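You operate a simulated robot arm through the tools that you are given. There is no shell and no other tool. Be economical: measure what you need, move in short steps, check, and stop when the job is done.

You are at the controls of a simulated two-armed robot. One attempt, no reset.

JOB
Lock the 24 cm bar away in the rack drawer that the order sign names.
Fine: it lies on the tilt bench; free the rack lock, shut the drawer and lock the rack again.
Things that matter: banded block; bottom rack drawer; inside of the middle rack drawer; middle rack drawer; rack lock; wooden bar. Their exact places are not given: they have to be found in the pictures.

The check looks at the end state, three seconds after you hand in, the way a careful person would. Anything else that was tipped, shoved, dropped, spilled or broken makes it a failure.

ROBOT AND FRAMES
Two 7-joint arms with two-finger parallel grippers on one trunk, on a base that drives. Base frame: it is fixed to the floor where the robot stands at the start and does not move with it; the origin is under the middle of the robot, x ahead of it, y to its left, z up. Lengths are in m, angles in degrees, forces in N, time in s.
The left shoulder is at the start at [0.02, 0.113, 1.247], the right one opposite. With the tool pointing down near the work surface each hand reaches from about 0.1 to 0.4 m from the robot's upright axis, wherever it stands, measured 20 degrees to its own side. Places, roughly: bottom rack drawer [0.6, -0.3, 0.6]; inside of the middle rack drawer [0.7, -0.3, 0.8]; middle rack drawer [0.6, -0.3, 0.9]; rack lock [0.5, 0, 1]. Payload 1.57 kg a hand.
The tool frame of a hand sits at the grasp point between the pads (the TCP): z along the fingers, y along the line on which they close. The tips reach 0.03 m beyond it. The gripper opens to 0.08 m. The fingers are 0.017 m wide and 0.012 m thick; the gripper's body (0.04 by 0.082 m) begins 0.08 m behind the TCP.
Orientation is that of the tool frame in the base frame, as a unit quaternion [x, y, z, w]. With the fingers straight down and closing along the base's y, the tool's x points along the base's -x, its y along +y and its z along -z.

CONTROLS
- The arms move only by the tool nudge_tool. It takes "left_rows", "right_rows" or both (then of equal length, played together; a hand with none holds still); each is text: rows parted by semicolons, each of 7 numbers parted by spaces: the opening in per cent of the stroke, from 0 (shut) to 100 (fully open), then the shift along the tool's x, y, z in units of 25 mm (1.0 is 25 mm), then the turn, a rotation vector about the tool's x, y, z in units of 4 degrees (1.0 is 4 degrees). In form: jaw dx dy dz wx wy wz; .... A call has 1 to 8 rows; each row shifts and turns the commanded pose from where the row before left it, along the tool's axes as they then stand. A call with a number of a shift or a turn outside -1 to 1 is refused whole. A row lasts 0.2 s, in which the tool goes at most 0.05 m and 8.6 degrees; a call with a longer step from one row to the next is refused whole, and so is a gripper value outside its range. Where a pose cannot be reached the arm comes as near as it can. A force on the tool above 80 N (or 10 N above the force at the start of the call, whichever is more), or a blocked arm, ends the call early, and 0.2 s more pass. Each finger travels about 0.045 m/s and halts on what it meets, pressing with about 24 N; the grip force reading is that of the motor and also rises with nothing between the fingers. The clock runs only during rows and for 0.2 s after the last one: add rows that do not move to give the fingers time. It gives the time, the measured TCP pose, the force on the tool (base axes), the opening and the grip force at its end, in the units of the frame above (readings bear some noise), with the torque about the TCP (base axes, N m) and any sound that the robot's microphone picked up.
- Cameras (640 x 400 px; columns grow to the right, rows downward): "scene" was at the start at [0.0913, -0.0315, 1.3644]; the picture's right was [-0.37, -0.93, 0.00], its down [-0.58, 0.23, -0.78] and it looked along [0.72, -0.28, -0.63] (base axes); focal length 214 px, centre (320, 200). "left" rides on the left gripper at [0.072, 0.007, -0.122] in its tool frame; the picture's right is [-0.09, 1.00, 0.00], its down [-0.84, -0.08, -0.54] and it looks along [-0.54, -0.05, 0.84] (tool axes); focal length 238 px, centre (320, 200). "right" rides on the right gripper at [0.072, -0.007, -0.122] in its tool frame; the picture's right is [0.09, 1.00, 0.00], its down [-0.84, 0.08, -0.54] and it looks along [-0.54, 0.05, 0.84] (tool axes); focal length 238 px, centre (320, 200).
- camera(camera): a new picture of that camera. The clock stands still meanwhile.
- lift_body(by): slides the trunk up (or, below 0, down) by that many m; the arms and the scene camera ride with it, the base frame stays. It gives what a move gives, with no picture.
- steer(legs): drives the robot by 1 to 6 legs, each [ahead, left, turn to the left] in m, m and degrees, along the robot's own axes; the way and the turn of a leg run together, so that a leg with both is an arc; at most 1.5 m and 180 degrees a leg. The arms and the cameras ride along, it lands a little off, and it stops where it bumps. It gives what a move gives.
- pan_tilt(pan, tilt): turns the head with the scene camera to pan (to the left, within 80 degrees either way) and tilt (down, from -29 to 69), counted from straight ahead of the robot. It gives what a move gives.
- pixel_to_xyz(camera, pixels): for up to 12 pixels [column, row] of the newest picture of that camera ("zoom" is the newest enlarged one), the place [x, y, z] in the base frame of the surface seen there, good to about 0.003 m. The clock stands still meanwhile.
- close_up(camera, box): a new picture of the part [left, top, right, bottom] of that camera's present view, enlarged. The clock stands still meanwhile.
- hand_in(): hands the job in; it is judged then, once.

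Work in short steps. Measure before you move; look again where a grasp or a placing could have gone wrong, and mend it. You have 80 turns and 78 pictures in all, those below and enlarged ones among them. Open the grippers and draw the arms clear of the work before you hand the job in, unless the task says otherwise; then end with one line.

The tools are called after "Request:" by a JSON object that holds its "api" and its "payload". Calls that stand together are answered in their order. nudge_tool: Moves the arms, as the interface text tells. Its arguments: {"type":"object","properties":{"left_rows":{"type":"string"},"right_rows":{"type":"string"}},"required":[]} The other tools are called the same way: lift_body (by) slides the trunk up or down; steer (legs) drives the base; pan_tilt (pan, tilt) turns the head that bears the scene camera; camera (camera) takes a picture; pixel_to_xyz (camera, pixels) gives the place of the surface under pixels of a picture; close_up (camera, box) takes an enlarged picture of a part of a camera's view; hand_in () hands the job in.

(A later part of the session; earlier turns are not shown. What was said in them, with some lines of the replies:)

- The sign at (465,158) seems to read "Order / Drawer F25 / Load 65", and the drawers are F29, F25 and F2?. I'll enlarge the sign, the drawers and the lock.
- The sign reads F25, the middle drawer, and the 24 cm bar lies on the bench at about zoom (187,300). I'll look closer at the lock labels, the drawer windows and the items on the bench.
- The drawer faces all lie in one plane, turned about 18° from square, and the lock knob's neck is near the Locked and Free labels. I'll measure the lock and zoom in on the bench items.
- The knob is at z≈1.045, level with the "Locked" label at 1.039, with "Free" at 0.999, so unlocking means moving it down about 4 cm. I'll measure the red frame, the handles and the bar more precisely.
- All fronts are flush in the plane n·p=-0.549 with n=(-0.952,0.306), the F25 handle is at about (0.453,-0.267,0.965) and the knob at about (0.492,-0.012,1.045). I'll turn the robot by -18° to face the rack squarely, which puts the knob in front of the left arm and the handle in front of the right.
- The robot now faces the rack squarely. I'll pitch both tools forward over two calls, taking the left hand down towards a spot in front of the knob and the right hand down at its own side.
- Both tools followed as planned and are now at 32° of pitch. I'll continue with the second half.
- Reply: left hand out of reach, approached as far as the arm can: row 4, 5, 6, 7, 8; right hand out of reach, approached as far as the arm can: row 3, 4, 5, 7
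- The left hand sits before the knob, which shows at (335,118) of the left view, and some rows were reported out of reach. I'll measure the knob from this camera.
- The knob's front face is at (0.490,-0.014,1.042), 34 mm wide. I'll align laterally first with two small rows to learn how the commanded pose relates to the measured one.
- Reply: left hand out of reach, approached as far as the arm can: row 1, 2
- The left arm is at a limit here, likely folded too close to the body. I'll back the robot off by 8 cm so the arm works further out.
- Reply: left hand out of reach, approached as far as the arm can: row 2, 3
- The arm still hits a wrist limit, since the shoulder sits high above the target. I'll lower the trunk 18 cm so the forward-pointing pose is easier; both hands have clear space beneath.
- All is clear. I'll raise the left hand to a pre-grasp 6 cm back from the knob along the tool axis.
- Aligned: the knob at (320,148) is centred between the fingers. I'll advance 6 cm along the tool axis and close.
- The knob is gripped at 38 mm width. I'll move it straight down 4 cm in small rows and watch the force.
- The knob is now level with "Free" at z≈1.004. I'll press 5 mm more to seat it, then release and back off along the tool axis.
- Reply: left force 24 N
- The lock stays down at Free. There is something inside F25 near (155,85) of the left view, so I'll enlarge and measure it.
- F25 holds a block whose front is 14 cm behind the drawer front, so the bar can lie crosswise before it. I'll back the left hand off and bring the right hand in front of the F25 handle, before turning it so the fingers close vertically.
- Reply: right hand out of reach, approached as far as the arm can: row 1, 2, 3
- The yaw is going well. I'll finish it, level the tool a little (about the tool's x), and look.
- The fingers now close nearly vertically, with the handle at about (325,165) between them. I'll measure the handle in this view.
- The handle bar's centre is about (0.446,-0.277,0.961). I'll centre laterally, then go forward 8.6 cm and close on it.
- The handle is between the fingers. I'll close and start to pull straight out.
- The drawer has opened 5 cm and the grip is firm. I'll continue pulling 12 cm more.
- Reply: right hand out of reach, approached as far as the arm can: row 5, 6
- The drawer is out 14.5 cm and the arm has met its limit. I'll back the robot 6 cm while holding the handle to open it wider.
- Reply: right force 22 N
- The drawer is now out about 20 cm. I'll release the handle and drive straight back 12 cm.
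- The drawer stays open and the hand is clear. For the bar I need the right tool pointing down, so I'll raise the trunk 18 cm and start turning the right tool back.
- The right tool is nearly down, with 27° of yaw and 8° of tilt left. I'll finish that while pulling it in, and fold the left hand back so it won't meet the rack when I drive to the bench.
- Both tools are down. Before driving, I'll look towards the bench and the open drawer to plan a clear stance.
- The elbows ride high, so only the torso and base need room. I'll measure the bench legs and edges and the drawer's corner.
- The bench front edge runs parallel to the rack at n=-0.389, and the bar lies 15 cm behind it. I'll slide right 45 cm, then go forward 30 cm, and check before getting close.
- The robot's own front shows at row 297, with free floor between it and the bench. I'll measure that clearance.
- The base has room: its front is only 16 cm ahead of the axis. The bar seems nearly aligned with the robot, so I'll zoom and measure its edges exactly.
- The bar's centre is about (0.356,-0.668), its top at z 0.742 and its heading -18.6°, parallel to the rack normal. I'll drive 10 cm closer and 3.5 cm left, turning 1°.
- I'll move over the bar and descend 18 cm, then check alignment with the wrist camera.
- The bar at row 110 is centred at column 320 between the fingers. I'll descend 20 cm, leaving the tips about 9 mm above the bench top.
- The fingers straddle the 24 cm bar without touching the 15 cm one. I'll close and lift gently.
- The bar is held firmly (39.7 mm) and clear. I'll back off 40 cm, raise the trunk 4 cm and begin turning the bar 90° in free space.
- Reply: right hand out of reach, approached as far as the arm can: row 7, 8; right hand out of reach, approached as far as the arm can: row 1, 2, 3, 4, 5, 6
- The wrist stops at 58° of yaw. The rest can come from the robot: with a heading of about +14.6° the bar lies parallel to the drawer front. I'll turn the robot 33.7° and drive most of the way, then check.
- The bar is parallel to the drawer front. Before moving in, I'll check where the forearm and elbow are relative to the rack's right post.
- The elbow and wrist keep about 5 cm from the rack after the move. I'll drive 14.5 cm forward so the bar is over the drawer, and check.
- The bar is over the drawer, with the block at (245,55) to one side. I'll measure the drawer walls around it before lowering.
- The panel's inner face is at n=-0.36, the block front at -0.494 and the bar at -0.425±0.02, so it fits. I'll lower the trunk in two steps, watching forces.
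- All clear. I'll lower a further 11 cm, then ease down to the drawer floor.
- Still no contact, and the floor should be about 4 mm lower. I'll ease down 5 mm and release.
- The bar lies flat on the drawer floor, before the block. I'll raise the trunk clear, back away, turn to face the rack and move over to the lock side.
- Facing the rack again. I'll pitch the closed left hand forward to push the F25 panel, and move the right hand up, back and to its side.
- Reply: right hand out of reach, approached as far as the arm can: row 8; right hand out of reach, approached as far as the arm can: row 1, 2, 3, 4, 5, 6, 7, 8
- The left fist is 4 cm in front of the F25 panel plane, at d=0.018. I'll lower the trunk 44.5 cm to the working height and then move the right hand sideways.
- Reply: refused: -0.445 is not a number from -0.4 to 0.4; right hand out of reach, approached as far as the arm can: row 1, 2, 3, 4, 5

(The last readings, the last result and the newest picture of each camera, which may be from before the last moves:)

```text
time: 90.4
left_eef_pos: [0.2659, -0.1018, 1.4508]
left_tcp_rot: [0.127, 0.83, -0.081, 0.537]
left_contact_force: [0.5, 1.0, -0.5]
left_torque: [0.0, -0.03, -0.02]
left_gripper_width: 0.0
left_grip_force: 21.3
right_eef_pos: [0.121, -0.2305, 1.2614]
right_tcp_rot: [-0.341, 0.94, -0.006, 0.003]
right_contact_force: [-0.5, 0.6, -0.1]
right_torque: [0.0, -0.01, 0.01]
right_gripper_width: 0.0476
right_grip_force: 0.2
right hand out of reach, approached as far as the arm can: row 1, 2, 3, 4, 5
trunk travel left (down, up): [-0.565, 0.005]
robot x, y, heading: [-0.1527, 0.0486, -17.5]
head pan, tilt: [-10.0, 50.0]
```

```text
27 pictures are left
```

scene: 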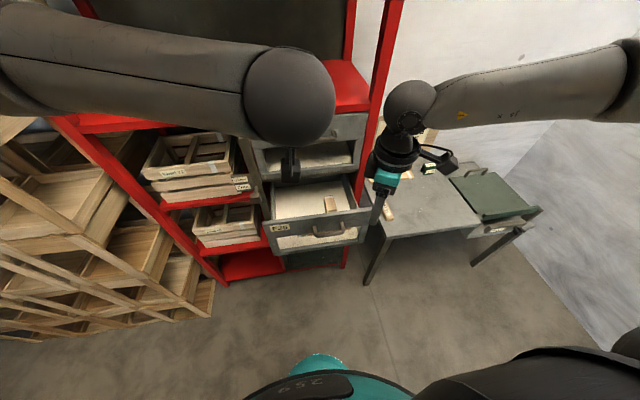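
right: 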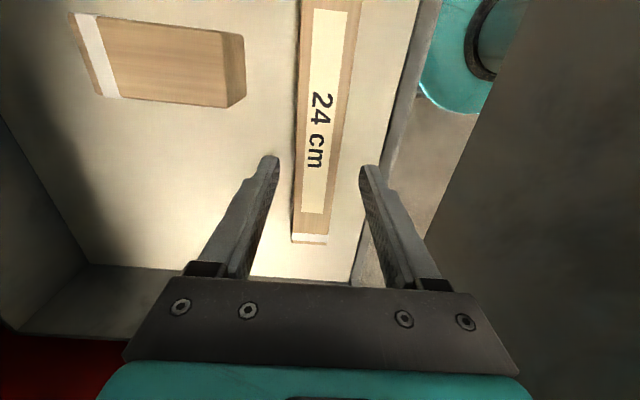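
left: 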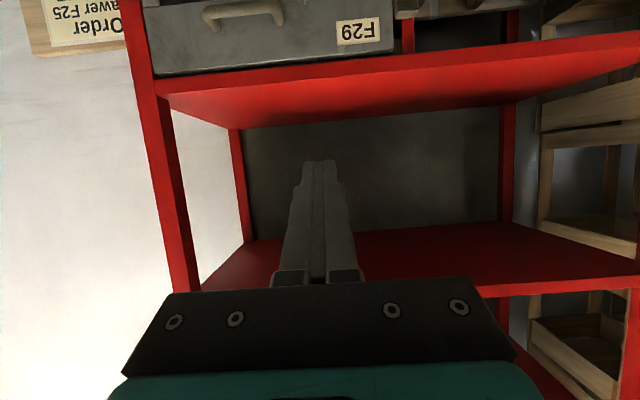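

Trunk moves are limited to 0.4 m per call. I'll first free the right wrist from its yaw limit while moving it right, then lower in two moves.

Request:
{"api": "nudge_tool", "payload": {"right_rows": "60 .5 -.6 0 0 0 1; 60 .5 -.6 0 0 0 1; 60 .5 -.6 0 0 0 1; 60 .5 -.6 0 0 0 1; 60 .5 -.6 0 0 0 1; 60 .5 -.6 0 0 0 1; 60 .5 -.6 0 0 0 1; 60 .5 -.6 0 0 0 1"}}

Request:
{"api": "lift_body", "payload": {"by": -0.3}}

Request:
{"api": "lift_body", "payload": {"by": -0.145}}

Request:
{"api": "camera", "payload": {"camera": "scene"}}

Request:
{"api": "camera", "payload": {"camera": "left"}}

```text
time: 92.2
left_eef_pos: [0.2656, -0.1031, 1.4508]
left_tcp_rot: [0.127, 0.831, -0.081, 0.536]
left_contact_force: [-0.6, -0.5, -0.6]
left_torque: [0.01, -0.02, 0.02]
left_gripper_width: 0.0002
left_grip_force: 21.2
right_eef_pos: [0.092, -0.3636, 1.265]
right_tcp_rot: [-0.101, 0.995, -0.007, 0.002]
right_contact_force: [0.6, 0.1, -0.2]
right_torque: [0.02, -0.02, 0.0]
right_gripper_width: 0.0482
right_grip_force: 0.0
right hand out of reach, approached as far as the arm can: row 1
trunk travel left (down, up): [-0.565, 0.005]
robot x, y, heading: [-0.1497, 0.0481, -17.6]
head pan, tilt: [-10.0, 50.0]
```

```text
time: 95.2
left_eef_pos: [0.2662, -0.1024, 1.1507]
left_tcp_rot: [0.127, 0.83, -0.08, 0.537]
left_contact_force: [-0.3, 0.8, -0.3]
left_torque: [-0.03, -0.01, 0.03]
left_gripper_width: 0.0
left_grip_force: 21.4
right_eef_pos: [0.0939, -0.3631, 0.9635]
right_tcp_rot: [-0.102, 0.995, -0.006, 0.003]
right_contact_force: [0.7, 0.1, 0.9]
right_torque: [-0.01, -0.01, 0.03]
right_gripper_width: 0.048
right_grip_force: 0.1
trunk travel left (down, up): [-0.265, 0.305]
robot x, y, heading: [-0.1521, 0.0484, -17.5]
head pan, tilt: [-10.0, 50.0]
```

```text
time: 96.9
left_eef_pos: [0.2662, -0.1019, 1.0065]
left_tcp_rot: [0.126, 0.831, -0.08, 0.536]
left_contact_force: [0.1, -0.4, 0.5]
left_torque: [-0.01, 0.03, 0.01]
left_gripper_width: 0.0001
left_grip_force: 21.3
right_eef_pos: [0.0931, -0.363, 0.8196]
right_tcp_rot: [-0.102, 0.995, -0.007, 0.004]
right_contact_force: [0.3, 0.9, 0.2]
right_torque: [-0.03, 0.01, 0.01]
right_gripper_width: 0.048
right_grip_force: 0.0
trunk travel left (down, up): [-0.12, 0.45]
robot x, y, heading: [-0.1522, 0.0462, -17.5]
head pan, tilt: [-10.0, 50.0]
```

```text
26 pictures are left
```

scene: 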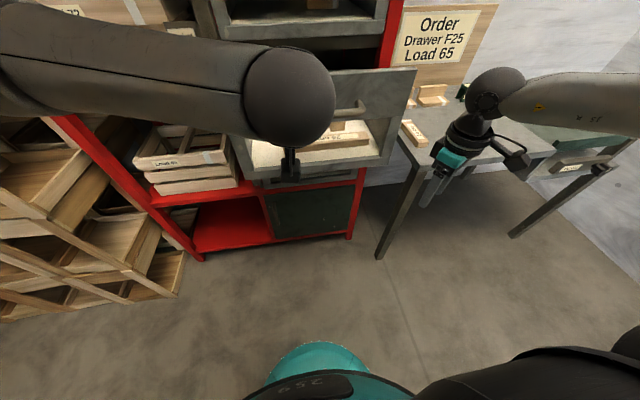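

```text
25 pictures are left
```

left: 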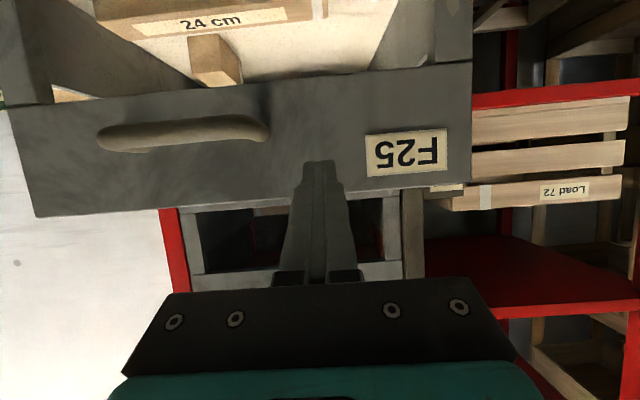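

The fist points at the F25 panel left of the handle, and the right arm is clear. I'll push forward slowly with the arm, 16 cm including the 4 cm approach.

Request:
{"api": "nudge_tool", "payload": {"left_rows": "0 -.23 0 .775 0 0 0; 0 -.23 0 .775 0 0 0; 0 -.23 0 .775 0 0 0; 0 -.23 0 .775 0 0 0; 0 -.23 0 .775 0 0 0; 0 -.338 0 .725 0 0 0; 0 -.338 0 .725 0 0 0; 0 -.338 0 .725 0 0 0"}}

Request:
{"api": "camera", "payload": {"camera": "left"}}

```text
time: 98.7
left_eef_pos: [0.4198, -0.1494, 0.9935]
left_tcp_rot: [0.127, 0.831, -0.08, 0.536]
left_contact_force: [0.1, -0.3, -0.3]
left_torque: [-0.02, 0.03, 0.03]
left_gripper_width: 0.0
left_grip_force: 21.5
right_eef_pos: [0.0922, -0.3625, 0.8199]
right_tcp_rot: [-0.102, 0.995, -0.007, 0.003]
right_contact_force: [0.1, -0.2, 0.2]
right_torque: [-0.02, 0.0, -0.01]
right_gripper_width: 0.0479
right_grip_force: 0.0
trunk travel left (down, up): [-0.12, 0.45]
robot x, y, heading: [-0.1499, 0.0515, -17.5]
head pan, tilt: [-10.0, 50.0]
```

```text
24 pictures are left
```

left: 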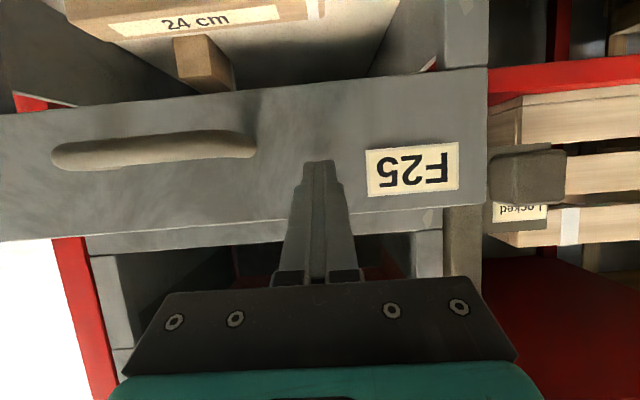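

The drawer is moving in, with the fist tip at n≈-0.473 and low forces. I'll push the remaining 8 cm.

Request:
{"api": "nudge_tool", "payload": {"left_rows": "0 -.338 0 .725 0 0 0; 0 -.338 0 .725 0 0 0; 0 -.338 0 .725 0 0 0; 0 -.3 0 .65 0 0 0; 0 0 0 0 0 0 0"}}

Request:
{"api": "camera", "payload": {"camera": "left"}}

```text
time: 99.9
left_eef_pos: [0.4893, -0.1722, 0.9933]
left_tcp_rot: [0.126, 0.831, -0.08, 0.535]
left_contact_force: [-24.0, 13.8, -2.2]
left_torque: [0.2, 0.15, 0.17]
left_gripper_width: 0.0
left_grip_force: 21.2
right_eef_pos: [0.0905, -0.3621, 0.8217]
right_tcp_rot: [-0.101, 0.995, -0.008, 0.005]
right_contact_force: [-0.8, -1.2, -0.5]
right_torque: [0.01, -0.01, 0.02]
right_gripper_width: 0.0479
right_grip_force: 0.1
trunk travel left (down, up): [-0.12, 0.45]
robot x, y, heading: [-0.1537, 0.0494, -17.8]
head pan, tilt: [-10.0, 50.0]
```

```text
23 pictures are left
```

left: 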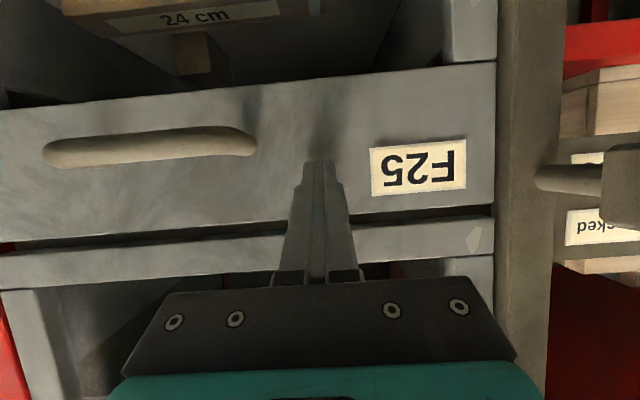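

A force of 28 N shows the drawer is at its stop, with the faces looking flush. I'll press 4 mm more, back off a little and measure flushness.

Request:
{"api": "nudge_tool", "payload": {"left_rows": "0 -.07 0 .15 0 0 0; 0 0 0 0 0 0 0; 0 0 0 -.6 0 0 0; 0 0 0 -.8 0 0 0; 0 0 0 -.8 0 0 0"}}

Request:
{"api": "camera", "payload": {"camera": "left"}}

Request:
{"api": "pixel_to_xyz", "payload": {"camera": "left", "pixels": [[420, 140], [300, 120], [100, 200], [480, 200], [460, 250], [200, 260], [530, 120], [520, 250], [100, 110], [400, 230]]}}

```text
time: 101.1
left_eef_pos: [0.4477, -0.1593, 1.018]
left_tcp_rot: [0.126, 0.83, -0.08, 0.538]
left_contact_force: [-0.2, 0.7, -0.3]
left_torque: [0.01, -0.03, 0.0]
left_gripper_width: 0.0
left_grip_force: 21.5
right_eef_pos: [0.093, -0.3629, 0.8194]
right_tcp_rot: [-0.102, 0.995, -0.007, 0.004]
right_contact_force: [0.1, 0.1, -0.5]
right_torque: [-0.03, -0.01, 0.01]
right_gripper_width: 0.0481
right_grip_force: 0.1
trunk travel left (down, up): [-0.12, 0.45]
robot x, y, heading: [-0.1519, 0.0474, -17.6]
head pan, tilt: [-10.0, 50.0]
```

```text
22 pictures are left
```

left: 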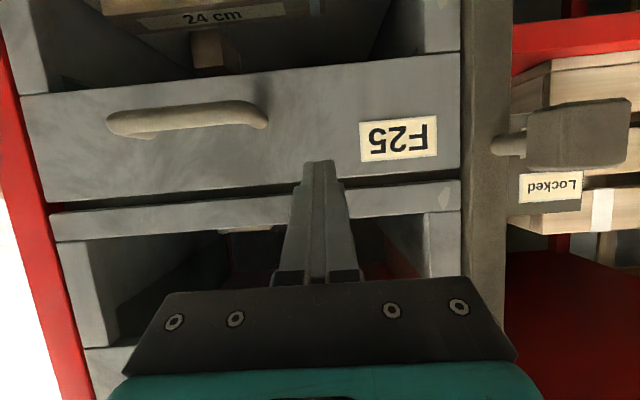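

```text
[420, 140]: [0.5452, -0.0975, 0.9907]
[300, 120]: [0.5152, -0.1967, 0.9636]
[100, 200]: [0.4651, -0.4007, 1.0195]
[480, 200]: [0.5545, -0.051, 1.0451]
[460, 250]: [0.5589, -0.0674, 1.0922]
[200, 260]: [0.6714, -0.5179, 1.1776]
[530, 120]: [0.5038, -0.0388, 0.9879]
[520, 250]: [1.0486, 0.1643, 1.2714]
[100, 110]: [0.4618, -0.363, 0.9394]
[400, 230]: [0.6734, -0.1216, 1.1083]
```

F25 is flush (n=-0.549 to -0.551) and shut, with the bar inside. I'll back off and bring the opened left hand in front of the lock knob.

Request:
{"api": "nudge_tool", "payload": {"left_rows": "0 .066 .76 -.8 0 0 0; 0 .066 .76 -.8 0 0 0; 0 .066 .76 -.82 0 0 0; 100 .066 .76 0 0 0 0; 100 .066 .76 0 0 0 0; 100 .066 .76 0 0 0 0; 100 .066 .76 0 0 0 0; 100 .066 .76 0 0 0 0"}}

Request:
{"api": "camera", "payload": {"camera": "left"}}

```text
time: 102.9
left_eef_pos: [0.4356, 0.0072, 1.0314]
left_tcp_rot: [0.128, 0.831, -0.081, 0.536]
left_contact_force: [0.9, 0.0, -0.1]
left_torque: [0.0, 0.01, -0.02]
left_gripper_width: 0.0801
left_grip_force: 0.1
right_eef_pos: [0.0941, -0.3627, 0.8185]
right_tcp_rot: [-0.102, 0.995, -0.007, 0.004]
right_contact_force: [0.0, 0.4, 0.2]
right_torque: [-0.01, 0.0, 0.0]
right_gripper_width: 0.0479
right_grip_force: 0.0
trunk travel left (down, up): [-0.12, 0.45]
robot x, y, heading: [-0.1527, 0.0474, -17.6]
head pan, tilt: [-10.0, 50.0]
```

```text
21 pictures are left
```

left: 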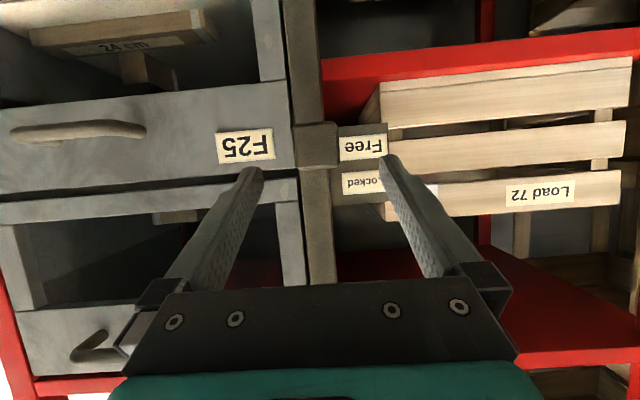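

The knob at (318,145) is centred between the open fingers, as it was the first time. I'll advance 7 cm and grip.

Request:
{"api": "nudge_tool", "payload": {"left_rows": "100 0 0 .9 0 0 0; 100 0 0 .9 0 0 0; 100 0 0 .95 0 0 0; 0 0 0 0 0 0 0; 0 0 0 0 0 0 0; 0 0 0 0 0 0 0; 0 0 0 0 0 0 0"}}

Request:
{"api": "camera", "payload": {"camera": "left"}}

```text
time: 104.5
left_eef_pos: [0.4952, -0.0145, 1.0023]
left_tcp_rot: [0.128, 0.83, -0.082, 0.536]
left_contact_force: [1.0, -7.1, -1.7]
left_torque: [-0.59, -0.08, -0.8]
left_gripper_width: 0.038
left_grip_force: 27.4
right_eef_pos: [0.0941, -0.3637, 0.8199]
right_tcp_rot: [-0.102, 0.995, -0.006, 0.003]
right_contact_force: [-0.7, -1.2, -0.9]
right_torque: [-0.02, 0.0, -0.01]
right_gripper_width: 0.0478
right_grip_force: 0.1
trunk travel left (down, up): [-0.12, 0.45]
robot x, y, heading: [-0.1492, 0.0501, -17.8]
head pan, tilt: [-10.0, 50.0]
```

```text
20 pictures are left
```

left: 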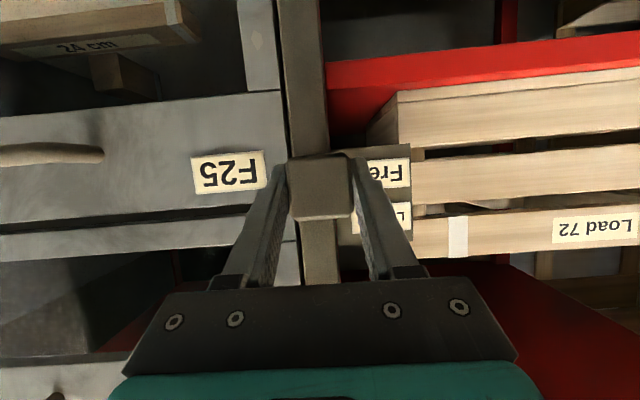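

The knob is gripped at 38 mm. I'll raise it straight up 4.2 cm to the Locked position.

Request:
{"api": "nudge_tool", "payload": {"left_rows": "0 -.306 0 -.14 0 0 0; 0 -.306 0 -.14 0 0 0; 0 -.306 0 -.14 0 0 0; 0 -.306 0 -.14 0 0 0; 0 -.306 0 -.14 0 0 0; 0 0 0 0 0 0 0"}}

Request:
{"api": "camera", "payload": {"camera": "left"}}

```text
time: 105.9
left_eef_pos: [0.4964, -0.0143, 1.0422]
left_tcp_rot: [0.127, 0.831, -0.08, 0.536]
left_contact_force: [5.2, -9.9, -13.4]
left_torque: [-0.82, -0.05, -1.11]
left_gripper_width: 0.038
left_grip_force: 44.4
right_eef_pos: [0.0941, -0.3635, 0.8189]
right_tcp_rot: [-0.103, 0.995, -0.006, 0.002]
right_contact_force: [0.0, 0.6, -0.8]
right_torque: [0.02, -0.02, 0.02]
right_gripper_width: 0.048
right_grip_force: 0.1
trunk travel left (down, up): [-0.12, 0.45]
robot x, y, heading: [-0.1532, 0.048, -17.4]
head pan, tilt: [-10.0, 50.0]
```

```text
19 pictures are left
```

left: 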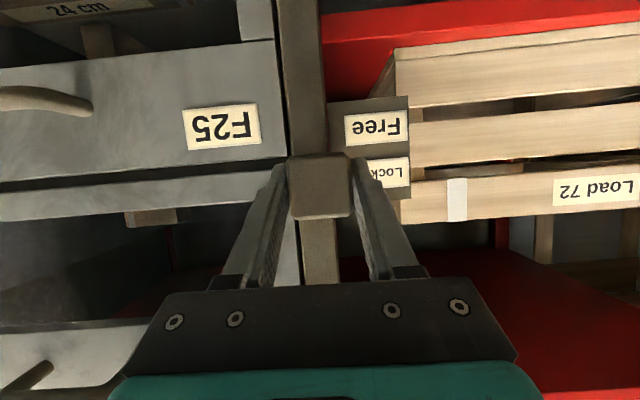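

The knob is level with "Locked" and the vertical force suggests the stop. I'll press up a touch more, release and back off.

Request:
{"api": "nudge_tool", "payload": {"left_rows": "0 -.1 0 -.046 0 0 0; 0 -.06 0 -.028 0 0 0; 0 0 0 0 0 0 0"}}

Request:
{"api": "nudge_tool", "payload": {"left_rows": "100 0 0 0 0 0 0; 100 0 0 0 0 0 0; 100 0 0 0 0 0 0; 100 0 0 0 0 0 0; 100 0 0 -.9 0 0 0; 100 0 0 -.9 0 0 0; 100 0 0 -.9 0 0 0"}}

Request:
{"api": "camera", "payload": {"camera": "left"}}

Request:
{"api": "pixel_to_xyz", "payload": {"camera": "left", "pixels": [[320, 138], [320, 148], [320, 158], [365, 155], [365, 120], [240, 120]]}}

```text
time: 106.7
left_eef_pos: [0.4951, -0.0142, 1.0434]
left_tcp_rot: [0.127, 0.833, -0.078, 0.532]
left_contact_force: [1.7, -7.0, -20.9]
left_torque: [-0.77, -0.31, -1.02]
left_gripper_width: 0.0383
left_grip_force: 44.3
right_eef_pos: [0.0942, -0.3644, 0.819]
right_tcp_rot: [-0.102, 0.995, -0.006, 0.002]
right_contact_force: [-0.6, -0.7, 0.1]
right_torque: [0.02, -0.01, -0.06]
right_gripper_width: 0.0482
right_grip_force: 0.2
trunk travel left (down, up): [-0.12, 0.45]
robot x, y, heading: [-0.1498, 0.0479, -17.2]
head pan, tilt: [-10.0, 50.0]
```

```text
time: 108.3
left_eef_pos: [0.4356, 0.0021, 1.0741]
left_tcp_rot: [0.127, 0.83, -0.08, 0.537]
left_contact_force: [0.8, -0.7, -0.2]
left_torque: [0.02, -0.03, 0.04]
left_gripper_width: 0.0798
left_grip_force: 0.0
right_eef_pos: [0.0927, -0.3636, 0.8198]
right_tcp_rot: [-0.102, 0.995, -0.006, 0.004]
right_contact_force: [-0.5, -0.1, 0.2]
right_torque: [-0.03, 0.01, 0.0]
right_gripper_width: 0.048
right_grip_force: 0.1
trunk travel left (down, up): [-0.12, 0.45]
robot x, y, heading: [-0.1541, 0.0482, -17.2]
head pan, tilt: [-10.0, 50.0]
```

```text
18 pictures are left
```

left: 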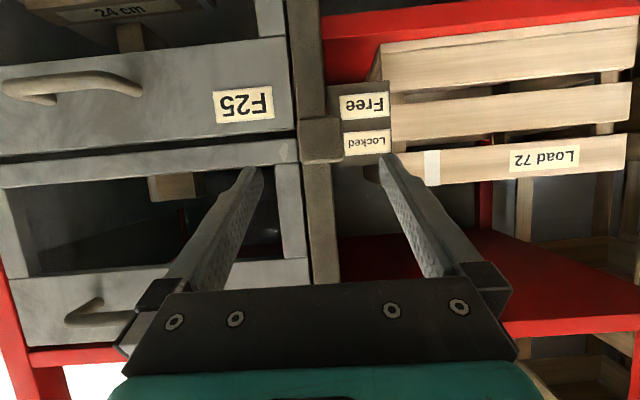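

```text
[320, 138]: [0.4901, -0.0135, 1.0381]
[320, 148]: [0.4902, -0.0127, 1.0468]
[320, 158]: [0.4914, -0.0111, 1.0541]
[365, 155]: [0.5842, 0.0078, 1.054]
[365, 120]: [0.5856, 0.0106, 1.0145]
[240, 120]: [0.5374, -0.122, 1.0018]
```

The lock stays up at Locked. I'll drive back 25 cm, open the right gripper fully and take a last overview.

Request:
{"api": "steer", "payload": {"legs": [[-0.25, 0, 0]]}}

Request:
{"api": "nudge_tool", "payload": {"right_rows": "100 0 0 0 0 0 0; 100 0 0 0 0 0 0; 100 0 0 0 0 0 0"}}

Request:
{"api": "pan_tilt", "payload": {"pan": -12, "tilt": 30}}

Request:
{"api": "camera", "payload": {"camera": "scene"}}

Request:
{"api": "close_up", "payload": {"camera": "scene", "box": [210, 100, 420, 260]}}

```text
time: 110.2
left_eef_pos: [0.1935, 0.0788, 1.0762]
left_tcp_rot: [0.126, 0.83, -0.08, 0.537]
left_contact_force: [-0.3, -0.1, 0.6]
left_torque: [-0.01, 0.0, 0.03]
left_gripper_width: 0.0799
left_grip_force: 0.0
right_eef_pos: [-0.1501, -0.2861, 0.819]
right_tcp_rot: [-0.103, 0.995, -0.006, 0.003]
right_contact_force: [-0.2, -0.1, -0.5]
right_torque: [0.01, -0.01, -0.05]
right_gripper_width: 0.048
right_grip_force: 0.1
trunk travel left (down, up): [-0.12, 0.45]
robot x, y, heading: [-0.3968, 0.1222, -17.2]
head pan, tilt: [-10.0, 50.0]
```

```text
time: 111.0
left_eef_pos: [0.193, 0.0794, 1.0748]
left_tcp_rot: [0.127, 0.83, -0.08, 0.537]
left_contact_force: [-0.5, 0.1, -0.2]
left_torque: [0.01, -0.01, 0.03]
left_gripper_width: 0.0802
left_grip_force: 0.1
right_eef_pos: [-0.1489, -0.2865, 0.8189]
right_tcp_rot: [-0.103, 0.995, -0.006, 0.003]
right_contact_force: [0.4, 0.4, -0.3]
right_torque: [0.02, -0.01, 0.01]
right_gripper_width: 0.0798
right_grip_force: 0.0
trunk travel left (down, up): [-0.12, 0.45]
robot x, y, heading: [-0.3927, 0.1255, -17.3]
head pan, tilt: [-10.0, 50.0]
```

```text
time: 111.8
left_eef_pos: [0.1937, 0.0795, 1.0763]
left_tcp_rot: [0.126, 0.83, -0.08, 0.537]
left_contact_force: [0.4, 0.0, -1.0]
left_torque: [-0.01, -0.02, -0.02]
left_gripper_width: 0.0799
left_grip_force: 0.0
right_eef_pos: [-0.1479, -0.2877, 0.8182]
right_tcp_rot: [-0.103, 0.995, -0.006, 0.003]
right_contact_force: [-0.6, 0.8, -0.3]
right_torque: [0.03, -0.02, 0.0]
right_gripper_width: 0.0801
right_grip_force: 0.0
trunk travel left (down, up): [-0.12, 0.45]
robot x, y, heading: [-0.3887, 0.1298, -17.3]
head pan, tilt: [-12.0, 30.0]
```

```text
17 pictures are left
```

scene: 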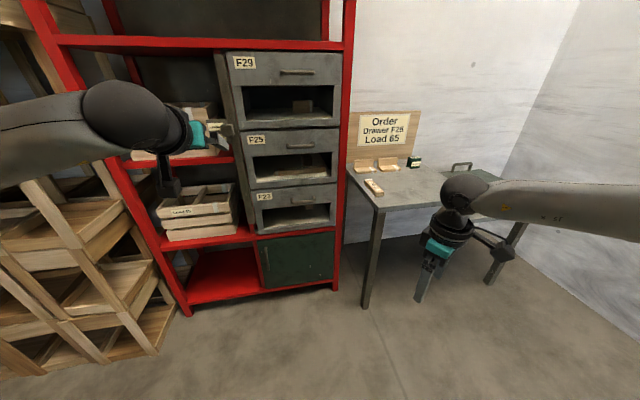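

```text
2.50 times, centred on (315, 180) of scene
```

zoom: 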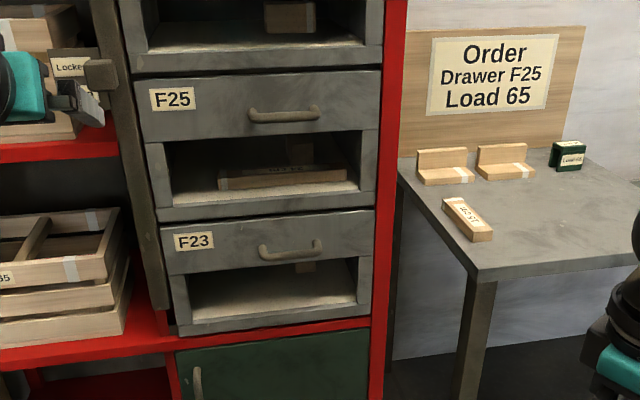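

The bar shows inside F25, the drawers are shut and the lock is up. I'll run a last check that F23 and F25 are flush.

Request:
{"api": "pixel_to_xyz", "payload": {"camera": "zoom", "pixels": [[220, 125], [360, 95], [230, 255], [350, 235], [260, 60], [275, 180], [300, 150], [100, 75], [190, 325]]}}

```text
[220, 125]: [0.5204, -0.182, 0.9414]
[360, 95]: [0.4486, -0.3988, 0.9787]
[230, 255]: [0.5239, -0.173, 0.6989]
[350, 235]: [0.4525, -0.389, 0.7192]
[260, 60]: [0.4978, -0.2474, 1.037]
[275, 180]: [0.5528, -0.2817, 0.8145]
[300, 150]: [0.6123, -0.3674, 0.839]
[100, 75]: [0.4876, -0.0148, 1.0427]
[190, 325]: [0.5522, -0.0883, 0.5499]
```

All faces are flush at n≈-0.55, the knob is at z 1.043 (Locked) and both arms are clear and open. I'll hand it in.

Request:
{"api": "hand_in", "payload": {}}

```text
The job is handed in.
```

The 24 cm bar is in the middle rack drawer, F25, which the order sign names; the drawer is shut, the rack lock is back at Locked, and I handed the job in.
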